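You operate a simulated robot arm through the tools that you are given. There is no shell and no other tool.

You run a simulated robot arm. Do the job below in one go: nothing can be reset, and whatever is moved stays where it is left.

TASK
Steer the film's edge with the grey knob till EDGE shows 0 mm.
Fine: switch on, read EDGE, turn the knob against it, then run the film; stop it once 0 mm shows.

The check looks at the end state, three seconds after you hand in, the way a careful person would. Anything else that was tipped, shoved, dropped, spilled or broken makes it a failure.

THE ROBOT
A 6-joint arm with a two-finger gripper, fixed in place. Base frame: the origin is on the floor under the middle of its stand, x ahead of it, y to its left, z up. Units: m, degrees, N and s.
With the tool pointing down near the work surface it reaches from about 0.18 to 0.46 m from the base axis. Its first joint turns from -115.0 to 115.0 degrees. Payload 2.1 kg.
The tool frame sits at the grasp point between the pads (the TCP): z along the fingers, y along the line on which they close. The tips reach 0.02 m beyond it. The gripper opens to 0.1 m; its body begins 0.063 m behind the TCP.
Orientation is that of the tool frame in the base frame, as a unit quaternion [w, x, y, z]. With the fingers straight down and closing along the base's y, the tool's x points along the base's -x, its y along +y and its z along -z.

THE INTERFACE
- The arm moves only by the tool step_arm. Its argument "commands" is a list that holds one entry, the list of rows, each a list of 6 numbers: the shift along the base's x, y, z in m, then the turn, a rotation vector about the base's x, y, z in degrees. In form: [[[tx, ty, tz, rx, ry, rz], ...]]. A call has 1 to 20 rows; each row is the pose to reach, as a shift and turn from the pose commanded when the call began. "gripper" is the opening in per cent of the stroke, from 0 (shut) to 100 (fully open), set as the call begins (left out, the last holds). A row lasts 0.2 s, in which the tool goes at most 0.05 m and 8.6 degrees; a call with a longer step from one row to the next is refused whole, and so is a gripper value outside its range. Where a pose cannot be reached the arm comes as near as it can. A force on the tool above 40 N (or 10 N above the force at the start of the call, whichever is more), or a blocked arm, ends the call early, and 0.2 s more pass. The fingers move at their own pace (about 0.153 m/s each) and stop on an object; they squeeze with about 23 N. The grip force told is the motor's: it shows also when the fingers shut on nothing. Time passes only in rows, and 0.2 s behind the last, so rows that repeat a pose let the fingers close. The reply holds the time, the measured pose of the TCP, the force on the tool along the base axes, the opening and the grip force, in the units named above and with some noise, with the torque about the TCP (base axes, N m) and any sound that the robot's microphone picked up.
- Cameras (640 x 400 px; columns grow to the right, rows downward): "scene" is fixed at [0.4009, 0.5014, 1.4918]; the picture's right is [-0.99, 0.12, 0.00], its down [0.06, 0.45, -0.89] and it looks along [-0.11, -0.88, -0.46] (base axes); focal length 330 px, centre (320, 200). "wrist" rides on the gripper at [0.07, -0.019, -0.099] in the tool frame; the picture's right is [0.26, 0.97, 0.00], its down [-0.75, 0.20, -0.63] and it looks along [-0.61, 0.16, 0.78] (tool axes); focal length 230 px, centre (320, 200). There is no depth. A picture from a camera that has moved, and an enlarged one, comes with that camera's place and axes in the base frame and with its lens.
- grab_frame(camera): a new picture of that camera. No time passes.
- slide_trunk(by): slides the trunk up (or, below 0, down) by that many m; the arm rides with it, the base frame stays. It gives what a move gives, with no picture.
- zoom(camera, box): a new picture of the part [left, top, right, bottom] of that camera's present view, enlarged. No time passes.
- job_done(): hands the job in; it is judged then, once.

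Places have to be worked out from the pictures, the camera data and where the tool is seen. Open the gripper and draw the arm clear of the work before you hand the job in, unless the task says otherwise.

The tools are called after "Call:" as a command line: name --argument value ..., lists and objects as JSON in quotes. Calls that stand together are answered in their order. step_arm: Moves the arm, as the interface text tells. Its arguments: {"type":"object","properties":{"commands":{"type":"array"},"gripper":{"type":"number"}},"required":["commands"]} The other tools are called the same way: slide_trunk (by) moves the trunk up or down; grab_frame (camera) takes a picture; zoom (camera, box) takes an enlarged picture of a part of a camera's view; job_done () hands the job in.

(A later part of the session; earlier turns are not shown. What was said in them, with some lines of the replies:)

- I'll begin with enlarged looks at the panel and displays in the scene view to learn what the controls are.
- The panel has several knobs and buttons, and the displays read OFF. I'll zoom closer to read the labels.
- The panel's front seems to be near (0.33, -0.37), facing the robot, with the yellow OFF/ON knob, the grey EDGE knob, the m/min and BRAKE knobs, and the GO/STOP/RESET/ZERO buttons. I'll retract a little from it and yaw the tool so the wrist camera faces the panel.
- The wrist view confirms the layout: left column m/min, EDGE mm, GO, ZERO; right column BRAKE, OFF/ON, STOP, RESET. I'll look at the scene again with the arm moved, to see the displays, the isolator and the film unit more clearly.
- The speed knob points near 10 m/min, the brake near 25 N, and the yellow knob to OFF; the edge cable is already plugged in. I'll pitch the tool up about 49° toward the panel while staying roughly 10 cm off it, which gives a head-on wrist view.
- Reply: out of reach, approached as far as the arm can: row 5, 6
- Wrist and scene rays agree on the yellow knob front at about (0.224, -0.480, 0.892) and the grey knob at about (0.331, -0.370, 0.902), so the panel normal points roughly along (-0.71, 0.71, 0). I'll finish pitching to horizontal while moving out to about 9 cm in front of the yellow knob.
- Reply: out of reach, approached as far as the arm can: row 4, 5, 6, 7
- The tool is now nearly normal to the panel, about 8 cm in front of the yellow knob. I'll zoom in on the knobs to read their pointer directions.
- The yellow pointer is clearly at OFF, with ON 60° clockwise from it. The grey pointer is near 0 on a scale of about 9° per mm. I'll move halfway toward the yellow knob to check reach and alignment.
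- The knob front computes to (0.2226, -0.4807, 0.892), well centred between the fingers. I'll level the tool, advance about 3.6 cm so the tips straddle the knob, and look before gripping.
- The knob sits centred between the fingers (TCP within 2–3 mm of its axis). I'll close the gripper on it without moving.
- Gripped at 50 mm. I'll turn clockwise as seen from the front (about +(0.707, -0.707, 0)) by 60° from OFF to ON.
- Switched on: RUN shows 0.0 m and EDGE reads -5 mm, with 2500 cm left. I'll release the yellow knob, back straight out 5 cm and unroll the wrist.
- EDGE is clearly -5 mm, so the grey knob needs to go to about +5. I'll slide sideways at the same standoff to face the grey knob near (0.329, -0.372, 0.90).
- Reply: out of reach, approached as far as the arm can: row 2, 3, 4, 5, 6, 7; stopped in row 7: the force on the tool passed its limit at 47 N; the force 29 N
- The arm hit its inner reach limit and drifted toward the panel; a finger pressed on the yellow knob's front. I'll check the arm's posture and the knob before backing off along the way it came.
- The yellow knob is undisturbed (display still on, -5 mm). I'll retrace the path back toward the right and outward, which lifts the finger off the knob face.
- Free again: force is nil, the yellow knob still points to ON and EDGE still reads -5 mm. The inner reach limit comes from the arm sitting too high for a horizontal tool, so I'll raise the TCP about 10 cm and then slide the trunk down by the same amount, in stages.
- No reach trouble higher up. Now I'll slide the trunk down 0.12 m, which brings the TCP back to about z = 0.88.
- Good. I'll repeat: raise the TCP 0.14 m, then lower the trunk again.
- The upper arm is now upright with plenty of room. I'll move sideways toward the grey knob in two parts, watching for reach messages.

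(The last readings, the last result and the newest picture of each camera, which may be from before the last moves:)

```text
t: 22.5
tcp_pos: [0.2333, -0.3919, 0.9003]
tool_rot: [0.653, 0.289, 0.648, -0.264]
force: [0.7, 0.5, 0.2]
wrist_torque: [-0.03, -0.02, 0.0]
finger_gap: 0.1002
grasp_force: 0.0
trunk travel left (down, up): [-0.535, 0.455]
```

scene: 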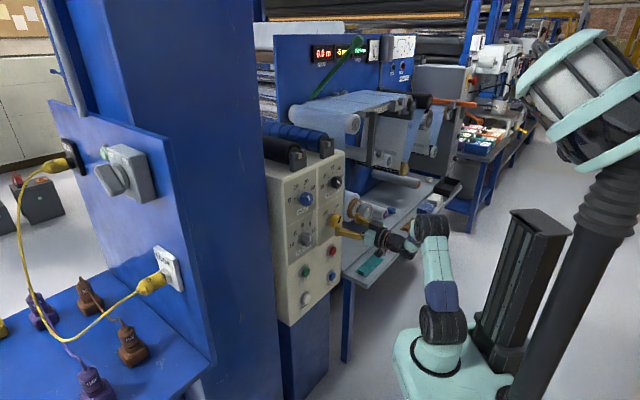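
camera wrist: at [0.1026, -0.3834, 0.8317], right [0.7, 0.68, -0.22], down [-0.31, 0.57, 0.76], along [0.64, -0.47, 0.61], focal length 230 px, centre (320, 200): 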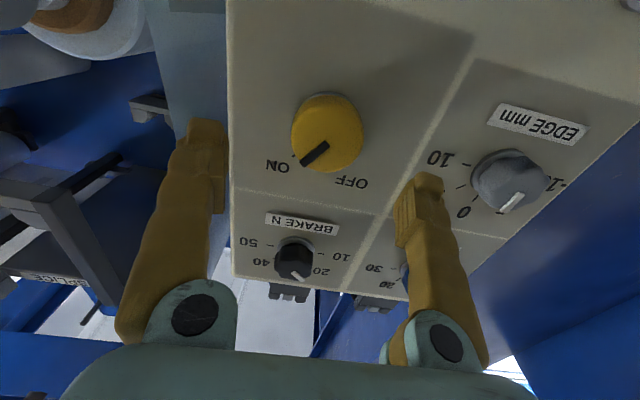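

No reach issue now. Continuing to directly in front of the grey knob, with a small yaw correction to square up to the panel.

Call:
step_arm --commands '[[[0.014, 0.0145, 0, 0, 0, 0.5], [0.028, 0.029, 0, 0, 0, 1], [0.042, 0.0435, 0, 0, 0, 1.5], [0.057, 0.058, 0, 0, 0, 1.5], [0.057, 0.058, 0, 0, 0, 1.5]]]'

Call:
grab_frame --camera "wrist"

Call:
zoom --camera "wrist" --box '[240, 70, 400, 170]'

Call:
zoom --camera "scene" --box '[260, 180, 380, 270]'

```text
t: 23.7
tcp_pos: [0.2904, -0.3324, 0.9003]
tool_rot: [0.656, 0.282, 0.652, -0.256]
force: [0.0, 0.3, -0.3]
wrist_torque: [0.01, 0.0, -0.03]
finger_gap: 0.1001
grasp_force: 0.0
trunk travel left (down, up): [-0.535, 0.455]
```

```text
taken
camera wrist: at [0.2092, -0.2743, 0.8309], right [0.68, 0.69, -0.22], down [-0.32, 0.56, 0.76], along [0.66, -0.45, 0.61], focal length 230 px, centre (320, 200)
```

wrist: 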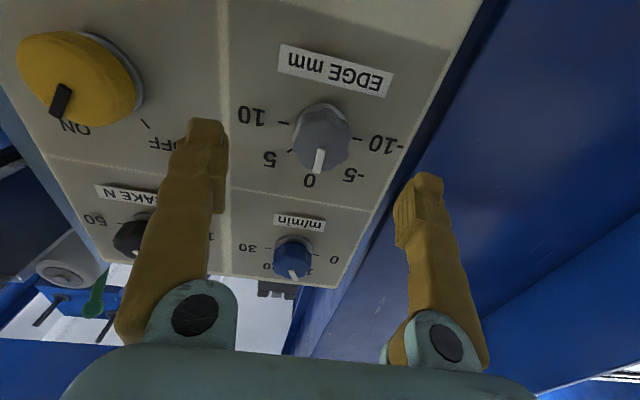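

```text
4.00 times, centred on (320, 120) of wrist
camera zoom: at [0.2092, -0.2743, 0.8309], right [0.68, 0.69, -0.22], down [-0.32, 0.56, 0.76], along [0.66, -0.45, 0.61], focal length 920 px, centre (320, 520)
```

zoom: 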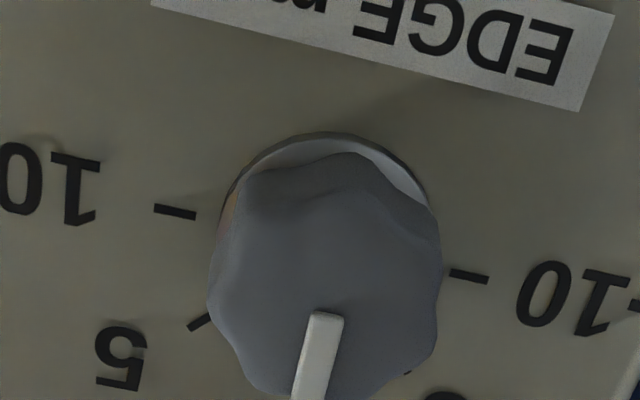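

```text
4.44 times, centred on (320, 225) of scene
camera zoom: at [0.4009, 0.5014, 1.4918], right [-0.99, 0.12, 0.0], down [0.06, 0.45, -0.89], along [-0.11, -0.88, -0.46], focal length 1466 px, centre (320, 89)
```

zoom: 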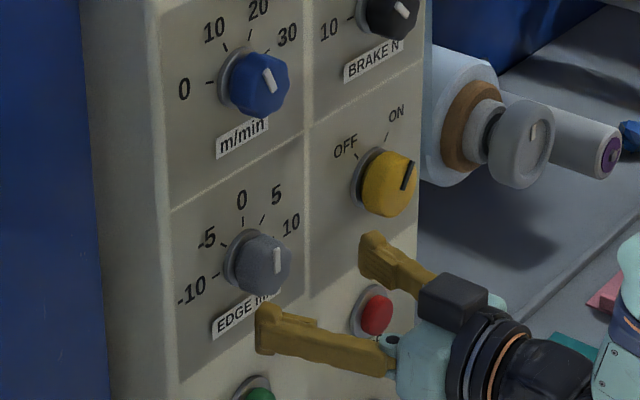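

The grey pointer is exactly at 0, with ±10 at ±90° (9° per mm). Its front centre is at about (0.331, -0.370, 0.899) and the tool is squared up, so I'll advance so the tips straddle it, then check.

Call:
step_arm --commands '[[[0.008, -0.0073, 0, 0, 0, 0], [0.016, -0.0146, -0.0005, 0, 0, 0], [0.024, -0.022, -0.001, 0, 0, 0], [0.032, -0.0293, -0.0015, 0, 0, 0], [0.0377, -0.0345, -0.0015, 0, 0, 0], [0.0377, -0.0345, -0.0015, 0, 0, 0]]]'

Call:
grab_frame --camera "wrist"

```text
t: 25.1
tcp_pos: [0.3306, -0.369, 0.8989]
tool_rot: [0.656, 0.282, 0.652, -0.256]
force: [0.5, 0.2, 0.3]
wrist_torque: [0.0, -0.03, -0.02]
finger_gap: 0.1004
grasp_force: 0.1
trunk travel left (down, up): [-0.535, 0.455]
```

```text
taken
camera wrist: at [0.2479, -0.3101, 0.8302], right [0.68, 0.69, -0.22], down [-0.32, 0.56, 0.76], along [0.65, -0.45, 0.61], focal length 230 px, centre (320, 200)
```

wrist: 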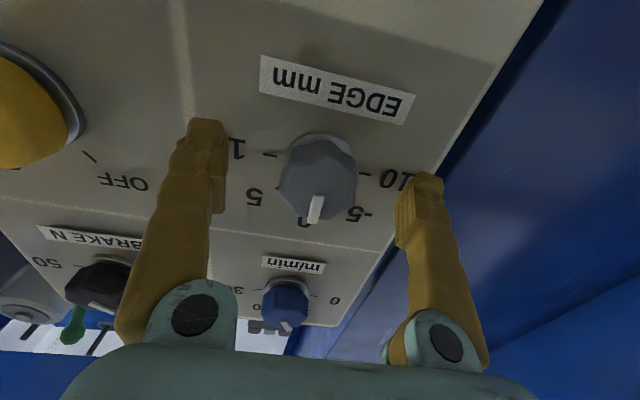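

The knob is centred between the fingers. Closing the gripper.

Call:
step_arm --commands '[[[0, 0, 0, 0, 0, 0], [0, 0, 0, 0, 0, 0], [0, 0, 0, 0, 0, 0]]]' --gripper 0

Call:
grab_frame --camera "wrist"

```text
t: 25.9
tcp_pos: [0.3298, -0.3698, 0.8994]
tool_rot: [0.656, 0.282, 0.652, -0.256]
force: [0.1, -1.4, 1.0]
wrist_torque: [-0.03, -0.02, -0.05]
finger_gap: 0.0407
grasp_force: 44.6
trunk travel left (down, up): [-0.535, 0.455]
```

```text
taken
camera wrist: at [0.2477, -0.3103, 0.8302], right [0.68, 0.69, -0.22], down [-0.32, 0.56, 0.76], along [0.65, -0.45, 0.61], focal length 230 px, centre (320, 200)
```

wrist: 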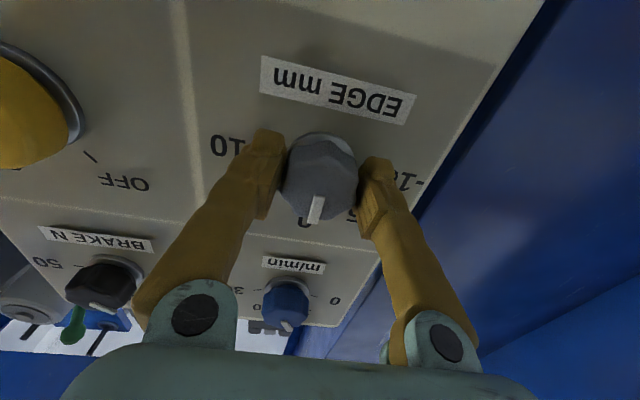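

Gripped cleanly at 41 mm, with almost no side load. I'll turn it 45° clockwise as seen from the front, to +5.

Call:
step_arm --commands '[[[0, 0, 0, 4.55, -4.55, 0], [0, 0, 0, 9.1, -9.1, 0], [0, 0, 0, 13.65, -13.65, 0], [0, 0, 0, 18.2, -18.2, 0], [0, 0, 0, 22.75, -22.75, 0], [0, 0, 0, 27.3, -27.3, 0], [0, 0, 0, 31.82, -31.82, 0], [0, 0, 0, 31.82, -31.82, 0]]]'

Call:
grab_frame --camera "wrist"

Call:
zoom --camera "scene" --box '[310, 35, 374, 75]'

```text
t: 27.7
tcp_pos: [0.3298, -0.369, 0.8988]
tool_rot: [0.706, 0.507, 0.494, 0.017]
force: [2.9, -0.3, 1.0]
wrist_torque: [-0.01, -0.03, -0.01]
finger_gap: 0.0408
grasp_force: 45.4
trunk travel left (down, up): [-0.535, 0.455]
```

```text
taken
camera wrist: at [0.286, -0.2719, 0.8389], right [0.59, 0.6, 0.53], down [-0.74, 0.14, 0.66], along [0.32, -0.78, 0.53], focal length 230 px, centre (320, 200)
```

wrist: 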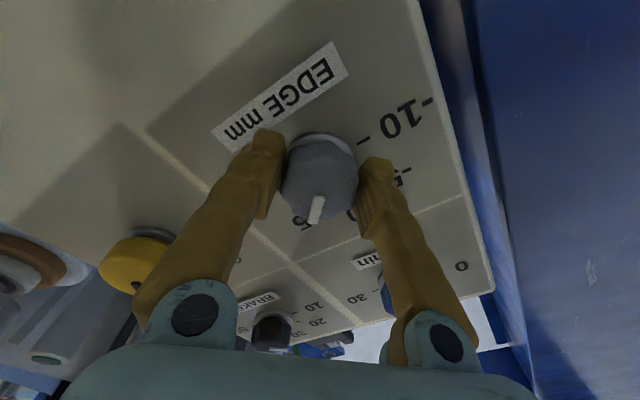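

```text
10.00 times, centred on (342, 55) of scene
camera zoom: at [0.4009, 0.5014, 1.4918], right [-0.99, 0.12, 0.0], down [0.06, 0.45, -0.89], along [-0.11, -0.88, -0.46], focal length 3298 px, centre (100, 1650)
```

zoom: 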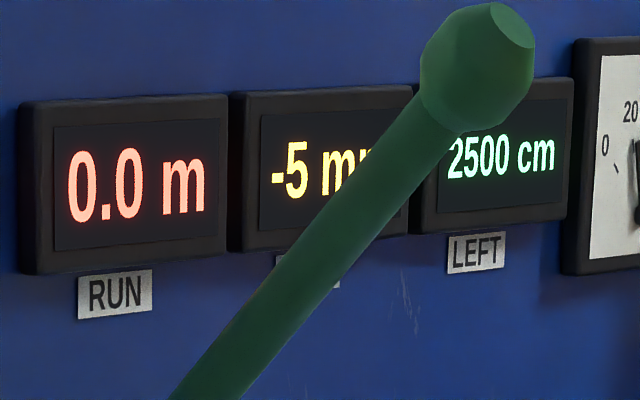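

The pointer moved to the 5 mark. EDGE stays at -5 mm since the film isn't running. I'll release, back straight out and unroll, then verify the setting.

Call:
step_arm --commands '[[[0, 0, 0, 0, 0, 0], [0, 0, 0, 0, 0, 0], [-0.012, 0.012, 0, 0, 0, 0], [-0.024, 0.024, 0, 0, 0, 0], [-0.036, 0.036, 0, 0, 0, 0], [-0.046, 0.046, 0, -4.55, 4.55, 0], [-0.05, 0.05, 0, -9.1, 9.1, 0], [-0.05, 0.05, 0, -13.65, 13.65, 0], [-0.05, 0.05, 0, -18.2, 18.2, 0], [-0.05, 0.05, 0, -22.75, 22.75, 0], [-0.05, 0.05, 0, -27.3, 27.3, 0], [-0.05, 0.05, 0, -31.82, 31.82, 0]]]' --gripper 100

Call:
grab_frame --camera "wrist"

Call:
zoom --camera "wrist" --box '[230, 70, 410, 190]'

Call:
zoom --camera "scene" --box '[260, 180, 380, 270]'

```text
t: 30.3
tcp_pos: [0.2787, -0.3208, 0.9016]
tool_rot: [0.656, 0.281, 0.652, -0.256]
force: [1.2, 0.1, -0.3]
wrist_torque: [-0.01, 0.01, 0.01]
finger_gap: 0.1001
grasp_force: 0.1
trunk travel left (down, up): [-0.535, 0.455]
```

```text
taken
camera wrist: at [0.1979, -0.2622, 0.8324], right [0.68, 0.7, -0.22], down [-0.32, 0.56, 0.76], along [0.66, -0.45, 0.61], focal length 230 px, centre (320, 200)
```

wrist: 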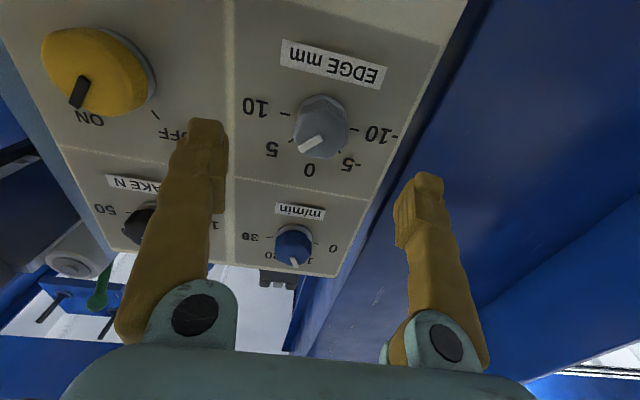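

```text
3.33 times, centred on (320, 130) of wrist
camera zoom: at [0.1979, -0.2622, 0.8324], right [0.68, 0.7, -0.22], down [-0.32, 0.56, 0.76], along [0.66, -0.45, 0.61], focal length 767 px, centre (320, 433)
```

zoom: 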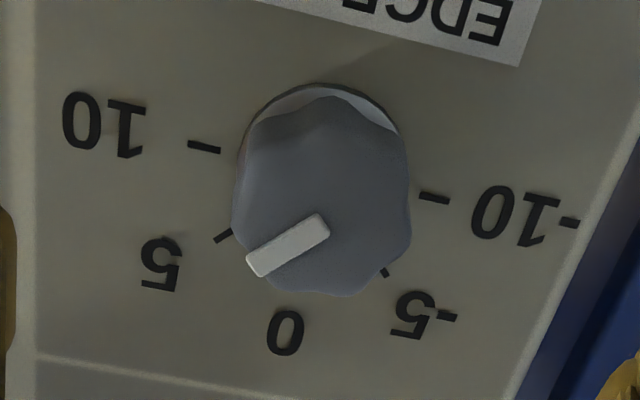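

```text
4.44 times, centred on (320, 225) of scene
camera zoom: at [0.4009, 0.5014, 1.4918], right [-0.99, 0.12, 0.0], down [0.06, 0.45, -0.89], along [-0.11, -0.88, -0.46], focal length 1466 px, centre (320, 89)
```

zoom: 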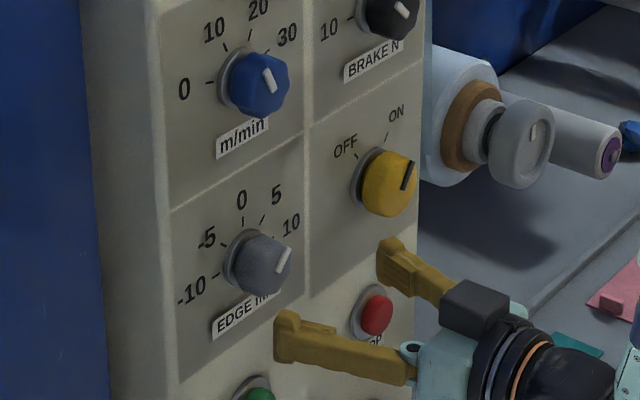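

The grey knob now points to +5 (about 43–45°). Next comes GO, which I place at roughly (0.341, -0.381, 0.767). I'll close the fingers and slide the trunk down 0.13 m to bring the tool to that height.

Call:
slide_trunk --by -0.13

Call:
step_arm --commands '[[[0.005, -0.005, 0, 0, 0, 0], [0.01, -0.01, 0, 0, 0, 0], [0.01, -0.01, 0, 0, 0, 0], [0.01, -0.01, 0, 0, 0, 0]]]' --gripper 0

Call:
grab_frame --camera "wrist"

Call:
zoom --camera "scene" --box '[260, 220, 380, 310]'

```text
t: 31.8
tcp_pos: [0.2803, -0.3211, 0.7713]
tool_rot: [0.656, 0.282, 0.652, -0.254]
force: [0.6, -0.1, -0.5]
wrist_torque: [-0.01, 0.0, 0.03]
finger_gap: 0.1002
grasp_force: 0.2
trunk travel left (down, up): [-0.405, 0.585]
```

```text
t: 32.8
tcp_pos: [0.289, -0.3309, 0.7707]
tool_rot: [0.655, 0.284, 0.652, -0.256]
force: [0.7, 0.5, 0.2]
wrist_torque: [-0.02, 0.03, 0.0]
finger_gap: 0.0001
grasp_force: 23.1
trunk travel left (down, up): [-0.405, 0.585]
```

```text
taken
camera wrist: at [0.2077, -0.272, 0.7024], right [0.68, 0.7, -0.22], down [-0.32, 0.56, 0.76], along [0.66, -0.45, 0.61], focal length 230 px, centre (320, 200)
```

wrist: 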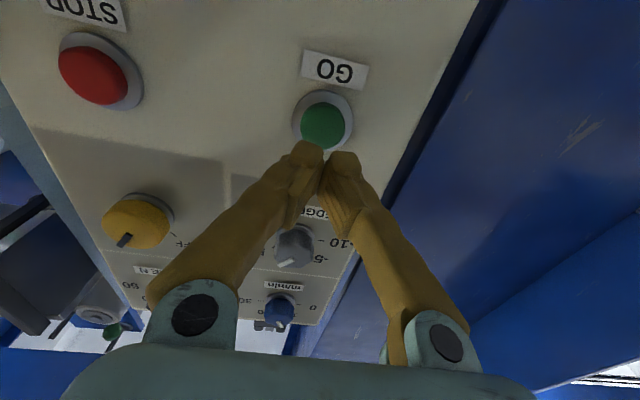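

```text
4.44 times, centred on (320, 265) of scene
camera zoom: at [0.4009, 0.5014, 1.4918], right [-0.99, 0.12, 0.0], down [0.06, 0.45, -0.89], along [-0.11, -0.88, -0.46], focal length 1466 px, centre (320, -89)
```

zoom: 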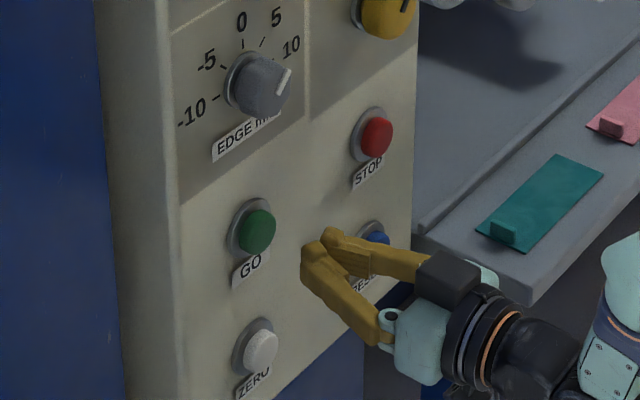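

GO is at about (0.340, -0.379, 0.763) and STOP at about (0.231, -0.488, 0.761). Before starting the film I'll dry-run the sideways move to STOP, so I know I can stop it promptly.

Call:
step_arm --commands '[[[-0.025, -0.025, -0.002, 0, 0, 0], [-0.05, -0.05, -0.004, 0, 0, 0], [-0.075, -0.075, -0.006, 0, 0, 0], [-0.1, -0.1, -0.008, 0, 0, 0], [-0.109, -0.109, -0.008, 0, 0, 0], [-0.109, -0.109, -0.008, 0, 0, 0]]]'

Call:
grab_frame --camera "wrist"

Call:
grab_frame --camera "scene"

```text
t: 34.2
tcp_pos: [0.1821, -0.4397, 0.7624]
tool_rot: [0.656, 0.282, 0.652, -0.255]
force: [-1.0, -0.2, 0.1]
wrist_torque: [-0.01, 0.01, 0.03]
finger_gap: 0.0
grasp_force: 23.2
trunk travel left (down, up): [-0.405, 0.585]
```

```text
taken
camera wrist: at [0.0995, -0.3807, 0.6942], right [0.68, 0.7, -0.22], down [-0.32, 0.56, 0.76], along [0.66, -0.45, 0.61], focal length 230 px, centre (320, 200)
```

wrist: 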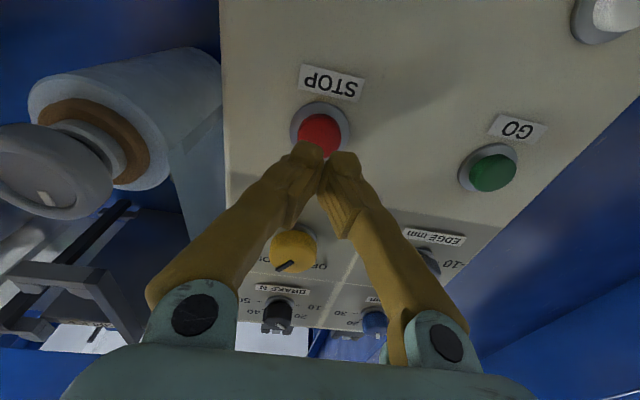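

```text
taken
```

scene: 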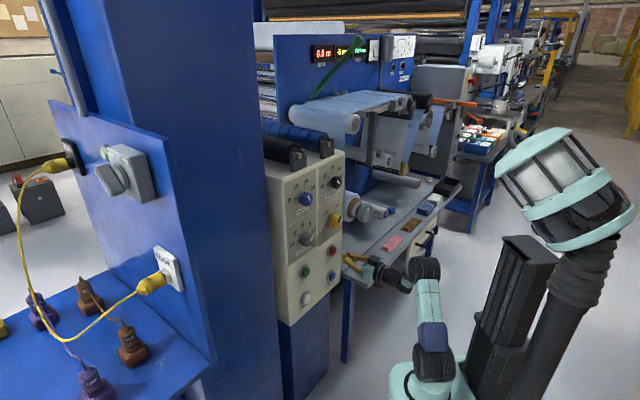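

STOP is reachable and well aligned from here. I'll go back in front of GO.

Call:
step_arm --commands '[[[0.025, 0.025, 0.0005, 0, 0, 0], [0.05, 0.05, 0.001, 0, 0, 0], [0.075, 0.075, 0.0015, 0, 0, 0], [0.1, 0.1, 0.002, 0, 0, 0], [0.1095, 0.11, 0.002, 0, 0, 0], [0.1095, 0.11, 0.002, 0, 0, 0]]]'

Call:
grab_frame --camera "wrist"

```text
t: 35.6
tcp_pos: [0.292, -0.3303, 0.7648]
tool_rot: [0.656, 0.284, 0.652, -0.253]
force: [0.3, -0.4, -0.7]
wrist_torque: [-0.02, -0.01, 0.01]
finger_gap: 0.0
grasp_force: 22.9
trunk travel left (down, up): [-0.405, 0.585]
```

```text
taken
camera wrist: at [0.2098, -0.2713, 0.6963], right [0.68, 0.7, -0.22], down [-0.32, 0.56, 0.77], along [0.66, -0.45, 0.61], focal length 230 px, centre (320, 200)
```

wrist: 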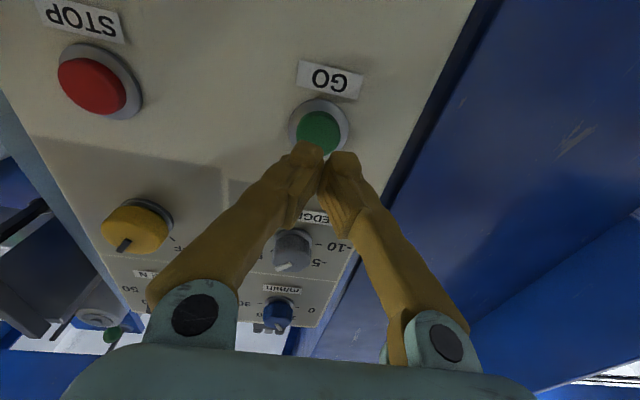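

Aligned with GO, the tips about 5 cm short of the button. I'll press in slowly, a few millimetres past contact, then withdraw.

Call:
step_arm --commands '[[[0.0141, -0.0141, 0, 0, 0, 0], [0.0255, -0.0255, 0, 0, 0, 0], [0.031, -0.031, 0, 0, 0, 0], [0.034, -0.034, 0, 0, 0, 0], [0.0365, -0.0365, 0, 0, 0, 0], [0.039, -0.039, 0, 0, 0, 0]]]'

Call:
zoom --camera "scene" --box '[300, 30, 420, 105]'

Call:
grab_frame --camera "wrist"

```text
t: 37.0
tcp_pos: [0.3297, -0.3691, 0.7642]
tool_rot: [0.656, 0.283, 0.652, -0.255]
force: [-5.3, 5.0, -1.4]
wrist_torque: [0.0, -0.01, 0.03]
finger_gap: 0.0061
grasp_force: 29.6
trunk travel left (down, up): [-0.405, 0.585]
heard: click
```

```text
5.33 times, centred on (360, 68) of scene
camera zoom: at [0.4009, 0.5014, 1.4918], right [-0.99, 0.12, 0.0], down [0.06, 0.45, -0.89], along [-0.11, -0.88, -0.46], focal length 1759 px, centre (107, 907)
```

zoom: 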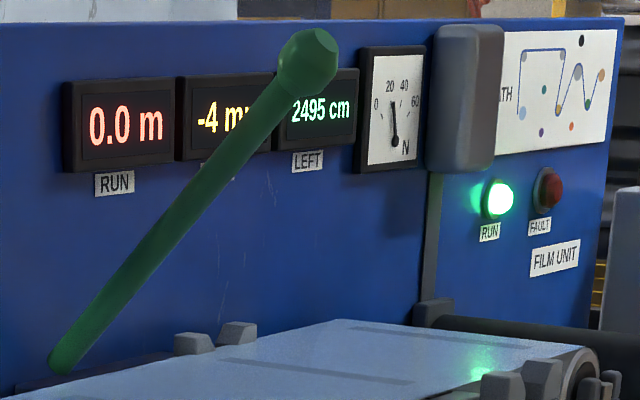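

```text
taken
camera wrist: at [0.2473, -0.309, 0.696], right [0.68, 0.7, -0.22], down [-0.32, 0.56, 0.76], along [0.65, -0.45, 0.61], focal length 230 px, centre (320, 200)
```

wrist: 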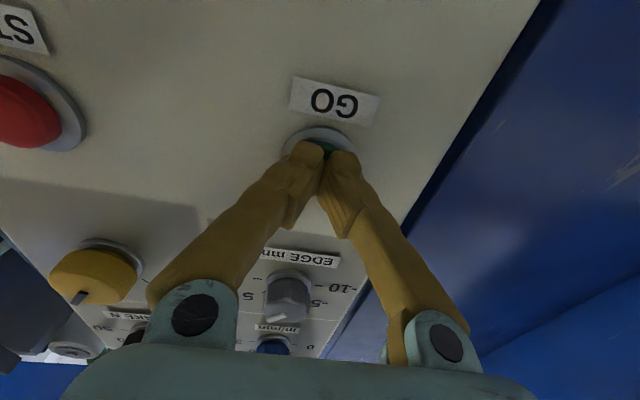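

The film is running (RUN lamp lit, click heard, EDGE already -4 mm). I'll pull back and go straight to the STOP standoff.

Call:
step_arm --commands '[[[-0.025, 0.025, 0, 0, 0, 0], [-0.056, -0.006, 0, 0, 0, 0], [-0.087, -0.037, 0, 0, 0, 0], [-0.113, -0.068, 0, 0, 0, 0], [-0.122, -0.0925, 0, 0, 0, 0]]]'

Call:
zoom --camera "scene" --box '[300, 30, 420, 105]'

Call:
grab_frame --camera "wrist"

```text
t: 38.2
tcp_pos: [0.2064, -0.4619, 0.7665]
tool_rot: [0.655, 0.283, 0.652, -0.254]
force: [-0.7, 0.4, -0.2]
wrist_torque: [0.03, -0.02, -0.02]
finger_gap: 0.0
grasp_force: 28.9
trunk travel left (down, up): [-0.405, 0.585]
```

```text
5.33 times, centred on (360, 68) of scene
camera zoom: at [0.4009, 0.5014, 1.4918], right [-0.99, 0.12, 0.0], down [0.06, 0.45, -0.89], along [-0.11, -0.88, -0.46], focal length 1759 px, centre (107, 907)
```

zoom: 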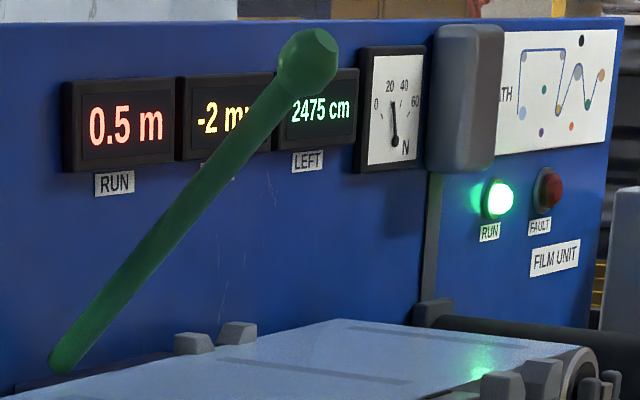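

```text
taken
camera wrist: at [0.1249, -0.4021, 0.6968], right [0.68, 0.7, -0.22], down [-0.32, 0.56, 0.76], along [0.66, -0.45, 0.61], focal length 230 px, centre (320, 200)
```

wrist: 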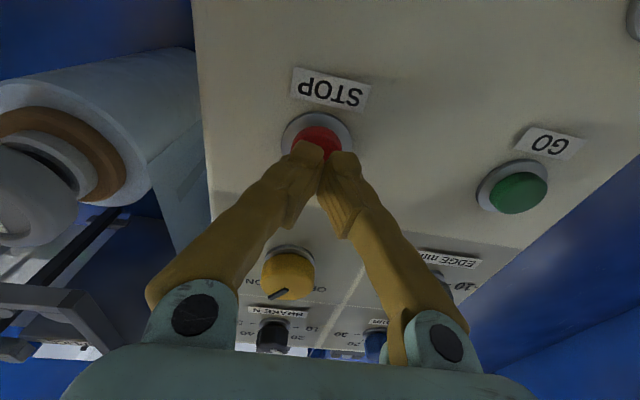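

EDGE is at -2 mm after 25 cm of film, and I'm 1.6 cm in front of STOP. I'll creep 8 mm closer while a short time passes, then read again.

Call:
step_arm --commands '[[[0.003, -0.003, 0, 0, 0, 0], [0.0057, -0.0057, 0, 0, 0, 0]]]'

Call:
zoom --camera "scene" --box '[310, 35, 374, 75]'

```text
t: 38.8
tcp_pos: [0.2128, -0.4662, 0.7658]
tool_rot: [0.656, 0.283, 0.652, -0.254]
force: [0.6, 0.1, 0.2]
wrist_torque: [0.04, 0.0, 0.0]
finger_gap: 0.0001
grasp_force: 29.1
trunk travel left (down, up): [-0.405, 0.585]
```

```text
10.00 times, centred on (342, 55) of scene
camera zoom: at [0.4009, 0.5014, 1.4918], right [-0.99, 0.12, 0.0], down [0.06, 0.45, -0.89], along [-0.11, -0.88, -0.46], focal length 3298 px, centre (100, 1650)
```

zoom: 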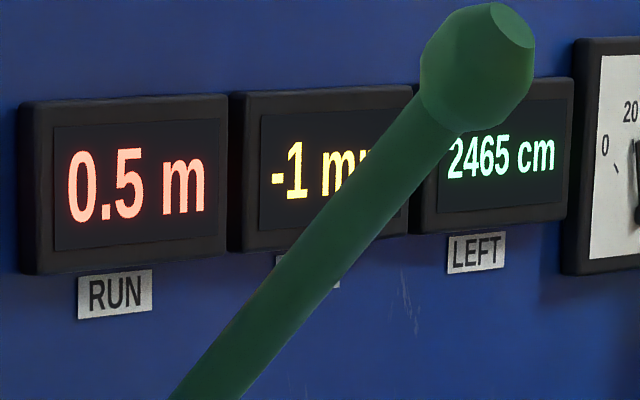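

-1 mm at 35 cm. I'll wait one short row and read again.

Call:
step_arm --commands '[[[0, 0, 0, 0, 0, 0]]]'

Call:
zoom --camera "scene" --box '[310, 35, 374, 75]'

```text
t: 39.2
tcp_pos: [0.2133, -0.4669, 0.7658]
tool_rot: [0.656, 0.282, 0.652, -0.255]
force: [-0.1, 0.0, -0.1]
wrist_torque: [-0.02, 0.0, 0.05]
finger_gap: 0.0002
grasp_force: 29.7
trunk travel left (down, up): [-0.405, 0.585]
```

```text
10.00 times, centred on (342, 55) of scene
camera zoom: at [0.4009, 0.5014, 1.4918], right [-0.99, 0.12, 0.0], down [0.06, 0.45, -0.89], along [-0.11, -0.88, -0.46], focal length 3298 px, centre (100, 1650)
```

zoom: 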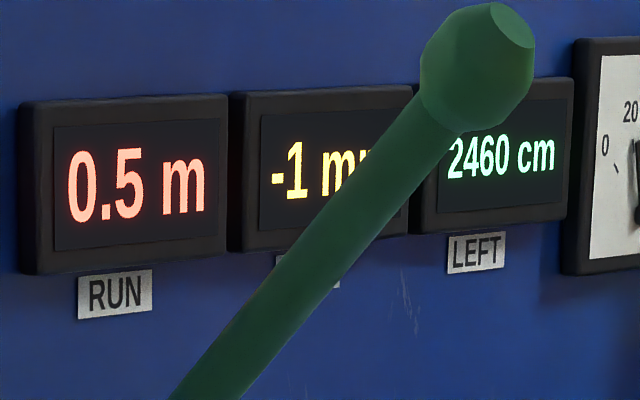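

Still -1 mm at 40 cm, so it seems to be levelling off toward zero. One more short wait.

Call:
step_arm --commands '[[[0, 0, 0, 0, 0, 0]]]'

Call:
zoom --camera "scene" --box '[310, 35, 374, 75]'

```text
t: 39.6
tcp_pos: [0.2127, -0.4661, 0.7653]
tool_rot: [0.656, 0.282, 0.652, -0.254]
force: [-0.9, 0.5, -0.7]
wrist_torque: [-0.01, -0.02, 0.03]
finger_gap: 0.0001
grasp_force: 29.3
trunk travel left (down, up): [-0.405, 0.585]
```

```text
10.00 times, centred on (342, 55) of scene
camera zoom: at [0.4009, 0.5014, 1.4918], right [-0.99, 0.12, 0.0], down [0.06, 0.45, -0.89], along [-0.11, -0.88, -0.46], focal length 3298 px, centre (100, 1650)
```

zoom: 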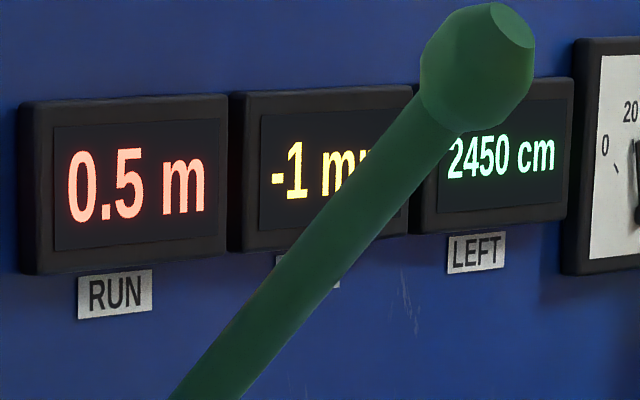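

Converging exponentially: -1 mm at 50 cm. I'll wait 0.8 s more and read.

Call:
step_arm --commands '[[[0, 0, 0, 0, 0, 0], [0, 0, 0, 0, 0, 0], [0, 0, 0, 0, 0, 0]]]'

Call:
zoom --camera "scene" --box '[310, 35, 374, 75]'

```text
t: 40.4
tcp_pos: [0.2135, -0.4664, 0.7649]
tool_rot: [0.656, 0.283, 0.652, -0.255]
force: [0.2, 1.3, 0.5]
wrist_torque: [-0.02, -0.03, 0.02]
finger_gap: 0.0
grasp_force: 29.8
trunk travel left (down, up): [-0.405, 0.585]
```

```text
10.00 times, centred on (342, 55) of scene
camera zoom: at [0.4009, 0.5014, 1.4918], right [-0.99, 0.12, 0.0], down [0.06, 0.45, -0.89], along [-0.11, -0.88, -0.46], focal length 3298 px, centre (100, 1650)
```

zoom: 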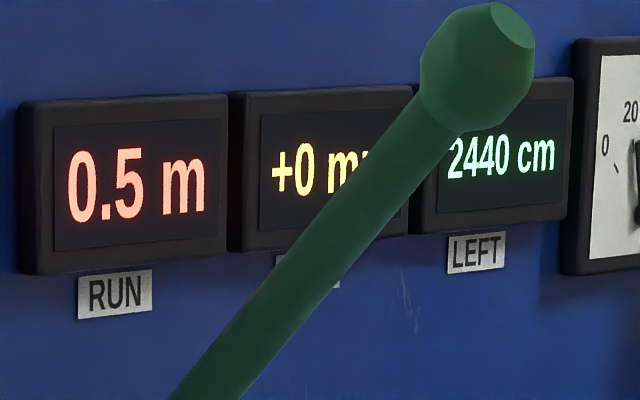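

EDGE now shows +0 mm. Pressing STOP straight in, about 1.6 cm from here.

Call:
step_arm --commands '[[[0.0055, -0.0055, 0, 0, 0, 0], [0.009, -0.009, 0, 0, 0, 0], [0.0115, -0.0115, 0, 0, 0, 0]]]'

Call:
zoom --camera "scene" --box '[300, 30, 420, 105]'

```text
t: 41.2
tcp_pos: [0.2229, -0.477, 0.7647]
tool_rot: [0.656, 0.282, 0.652, -0.254]
force: [-12.1, 19.1, -6.7]
wrist_torque: [-0.01, 0.09, 0.04]
finger_gap: 0.006
grasp_force: 29.6
trunk travel left (down, up): [-0.405, 0.585]
heard: click
```

```text
5.33 times, centred on (360, 68) of scene
camera zoom: at [0.4009, 0.5014, 1.4918], right [-0.99, 0.12, 0.0], down [0.06, 0.45, -0.89], along [-0.11, -0.88, -0.46], focal length 1759 px, centre (107, 907)
```

zoom: 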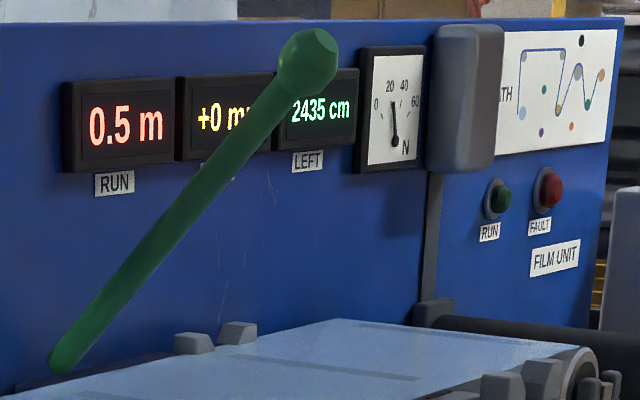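

STOP clicked: the RUN lamp is dark, EDGE holds at +0 mm, 2435 cm left, no fault. I'll withdraw straight out from the button.

Call:
step_arm --commands '[[[-0.01, 0.01, 0, 0, 0, 0], [-0.02, 0.02, 0, 0, 0, 0], [-0.035, 0.035, 0, 0, 0, 0], [-0.05, 0.05, 0, 0, 0, 0], [-0.065, 0.065, 0, 0, 0, 0]]]'

Call:
grab_frame --camera "scene"

Call:
zoom --camera "scene" --box '[310, 35, 374, 75]'

```text
t: 42.4
tcp_pos: [0.1592, -0.4137, 0.7676]
tool_rot: [0.656, 0.283, 0.652, -0.254]
force: [-0.1, 0.1, 1.2]
wrist_torque: [-0.03, -0.03, -0.03]
finger_gap: 0.0
grasp_force: 29.6
trunk travel left (down, up): [-0.405, 0.585]
```

```text
taken
```

scene: 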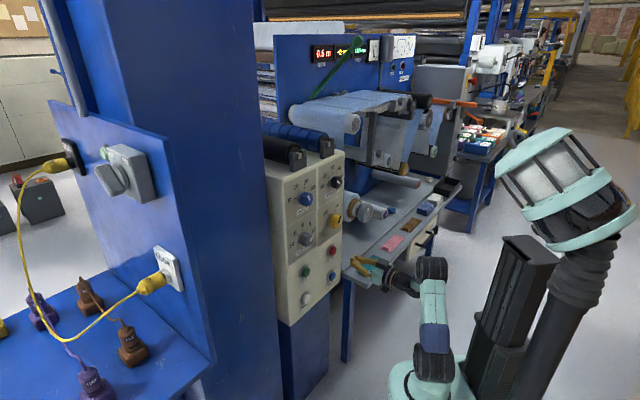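

```text
10.00 times, centred on (342, 55) of scene
camera zoom: at [0.4009, 0.5014, 1.4918], right [-0.99, 0.12, 0.0], down [0.06, 0.45, -0.89], along [-0.11, -0.88, -0.46], focal length 3298 px, centre (100, 1650)
```

zoom: 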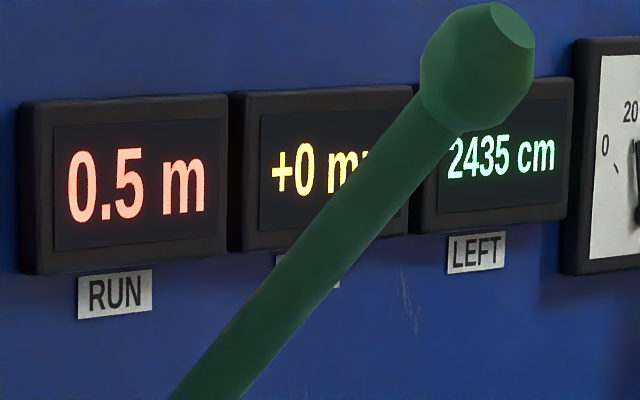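

EDGE steady at +0 mm with the film stopped. Now I'll open the gripper and draw the arm further back and up, clear of the panel and desk.

Call:
step_arm --commands '[[[-0.01, 0.015, 0.02, 0, 0, 0], [-0.02, 0.03, 0.04, 0, 0, 0], [-0.02, 0.04, 0.07, 0, 0, 0], [-0.02, 0.05, 0.1, 0, 0, 0], [-0.02, 0.06, 0.13, 0, 0, 0], [-0.02, 0.07, 0.16, 0, 0, 0], [-0.02, 0.07, 0.16, 0, 0, 0]]]' --gripper 100

Call:
grab_frame --camera "scene"

Call:
zoom --camera "scene" --box '[260, 170, 420, 320]'

Call:
zoom --camera "scene" --box '[300, 30, 420, 105]'

Call:
grab_frame --camera "wrist"

```text
t: 44.0
tcp_pos: [0.1404, -0.345, 0.9256]
tool_rot: [0.656, 0.282, 0.652, -0.254]
force: [0.7, 0.3, -0.1]
wrist_torque: [0.0, 0.02, -0.02]
finger_gap: 0.0999
grasp_force: 0.2
trunk travel left (down, up): [-0.405, 0.585]
```

```text
taken
```

scene: 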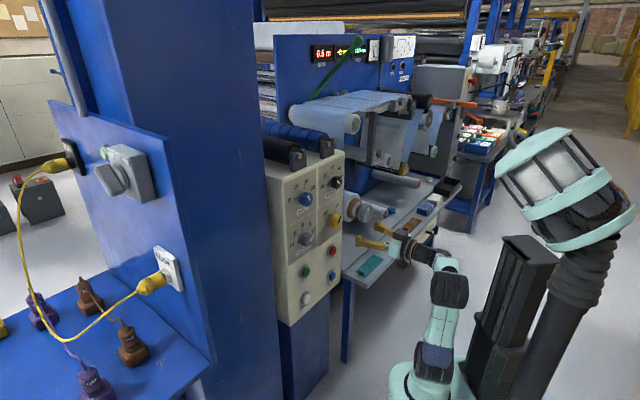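

```text
2.67 times, centred on (340, 245) of scene
camera zoom: at [0.4009, 0.5014, 1.4918], right [-0.99, 0.12, 0.0], down [0.06, 0.45, -0.89], along [-0.11, -0.88, -0.46], focal length 879 px, centre (267, 80)
```

zoom: 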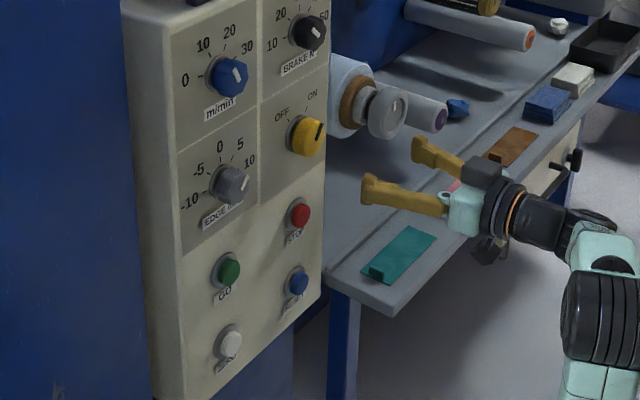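

```text
5.33 times, centred on (360, 68) of scene
camera zoom: at [0.4009, 0.5014, 1.4918], right [-0.99, 0.12, 0.0], down [0.06, 0.45, -0.89], along [-0.11, -0.88, -0.46], focal length 1759 px, centre (107, 907)
```

zoom: 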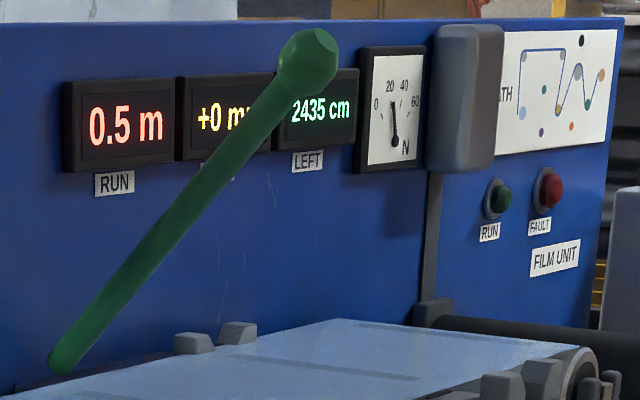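

```text
taken
camera wrist: at [0.0575, -0.2858, 0.8562], right [0.68, 0.7, -0.22], down [-0.32, 0.56, 0.76], along [0.66, -0.45, 0.61], focal length 230 px, centre (320, 200)
```

wrist: 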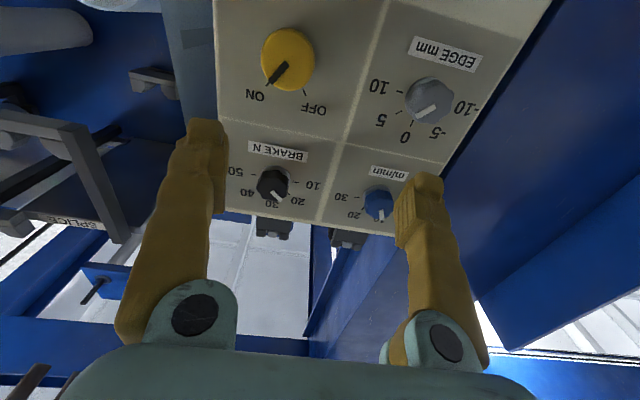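

The panel is as intended: yellow ON, grey at +5, film stopped (RUN lamp off, no fault), and EDGE steady at +0 mm. The gripper is open and the arm is about 15 cm clear with nothing disturbed, so I'm handing in.

Call:
job_done

```text
The job is handed in.
```

EDGE read +0 mm and was holding there when I handed the job in, with the film stopped and no fault lamp showing.

- **Switch on:** I turned the yellow knob to ON, and EDGE first read -5 mm.
- **Steering:** I turned the grey knob from 0 to about +5, against that reading.
- **Running:** I pressed GO and the edge came in steadily, reaching +0 mm after about 60 cm of film. I pressed STOP then; it stopped at 65 cm, with 2435 cm left.
- **Unplanned contact:** on the first move toward the grey knob the arm hit its reach limit, and a finger pressed on the front of the yellow knob (the move cut out at 47 N). The knob stayed at ON and the displays did not change. I lowered the trunk before trying again.

EDGE reads in whole millimetres and the edge was still closing in on zero when I stopped. The true offset could still be a fraction of a millimetre.

The gripper is open and the arm is about 15 cm clear of the panel. I saw nothing else moved.
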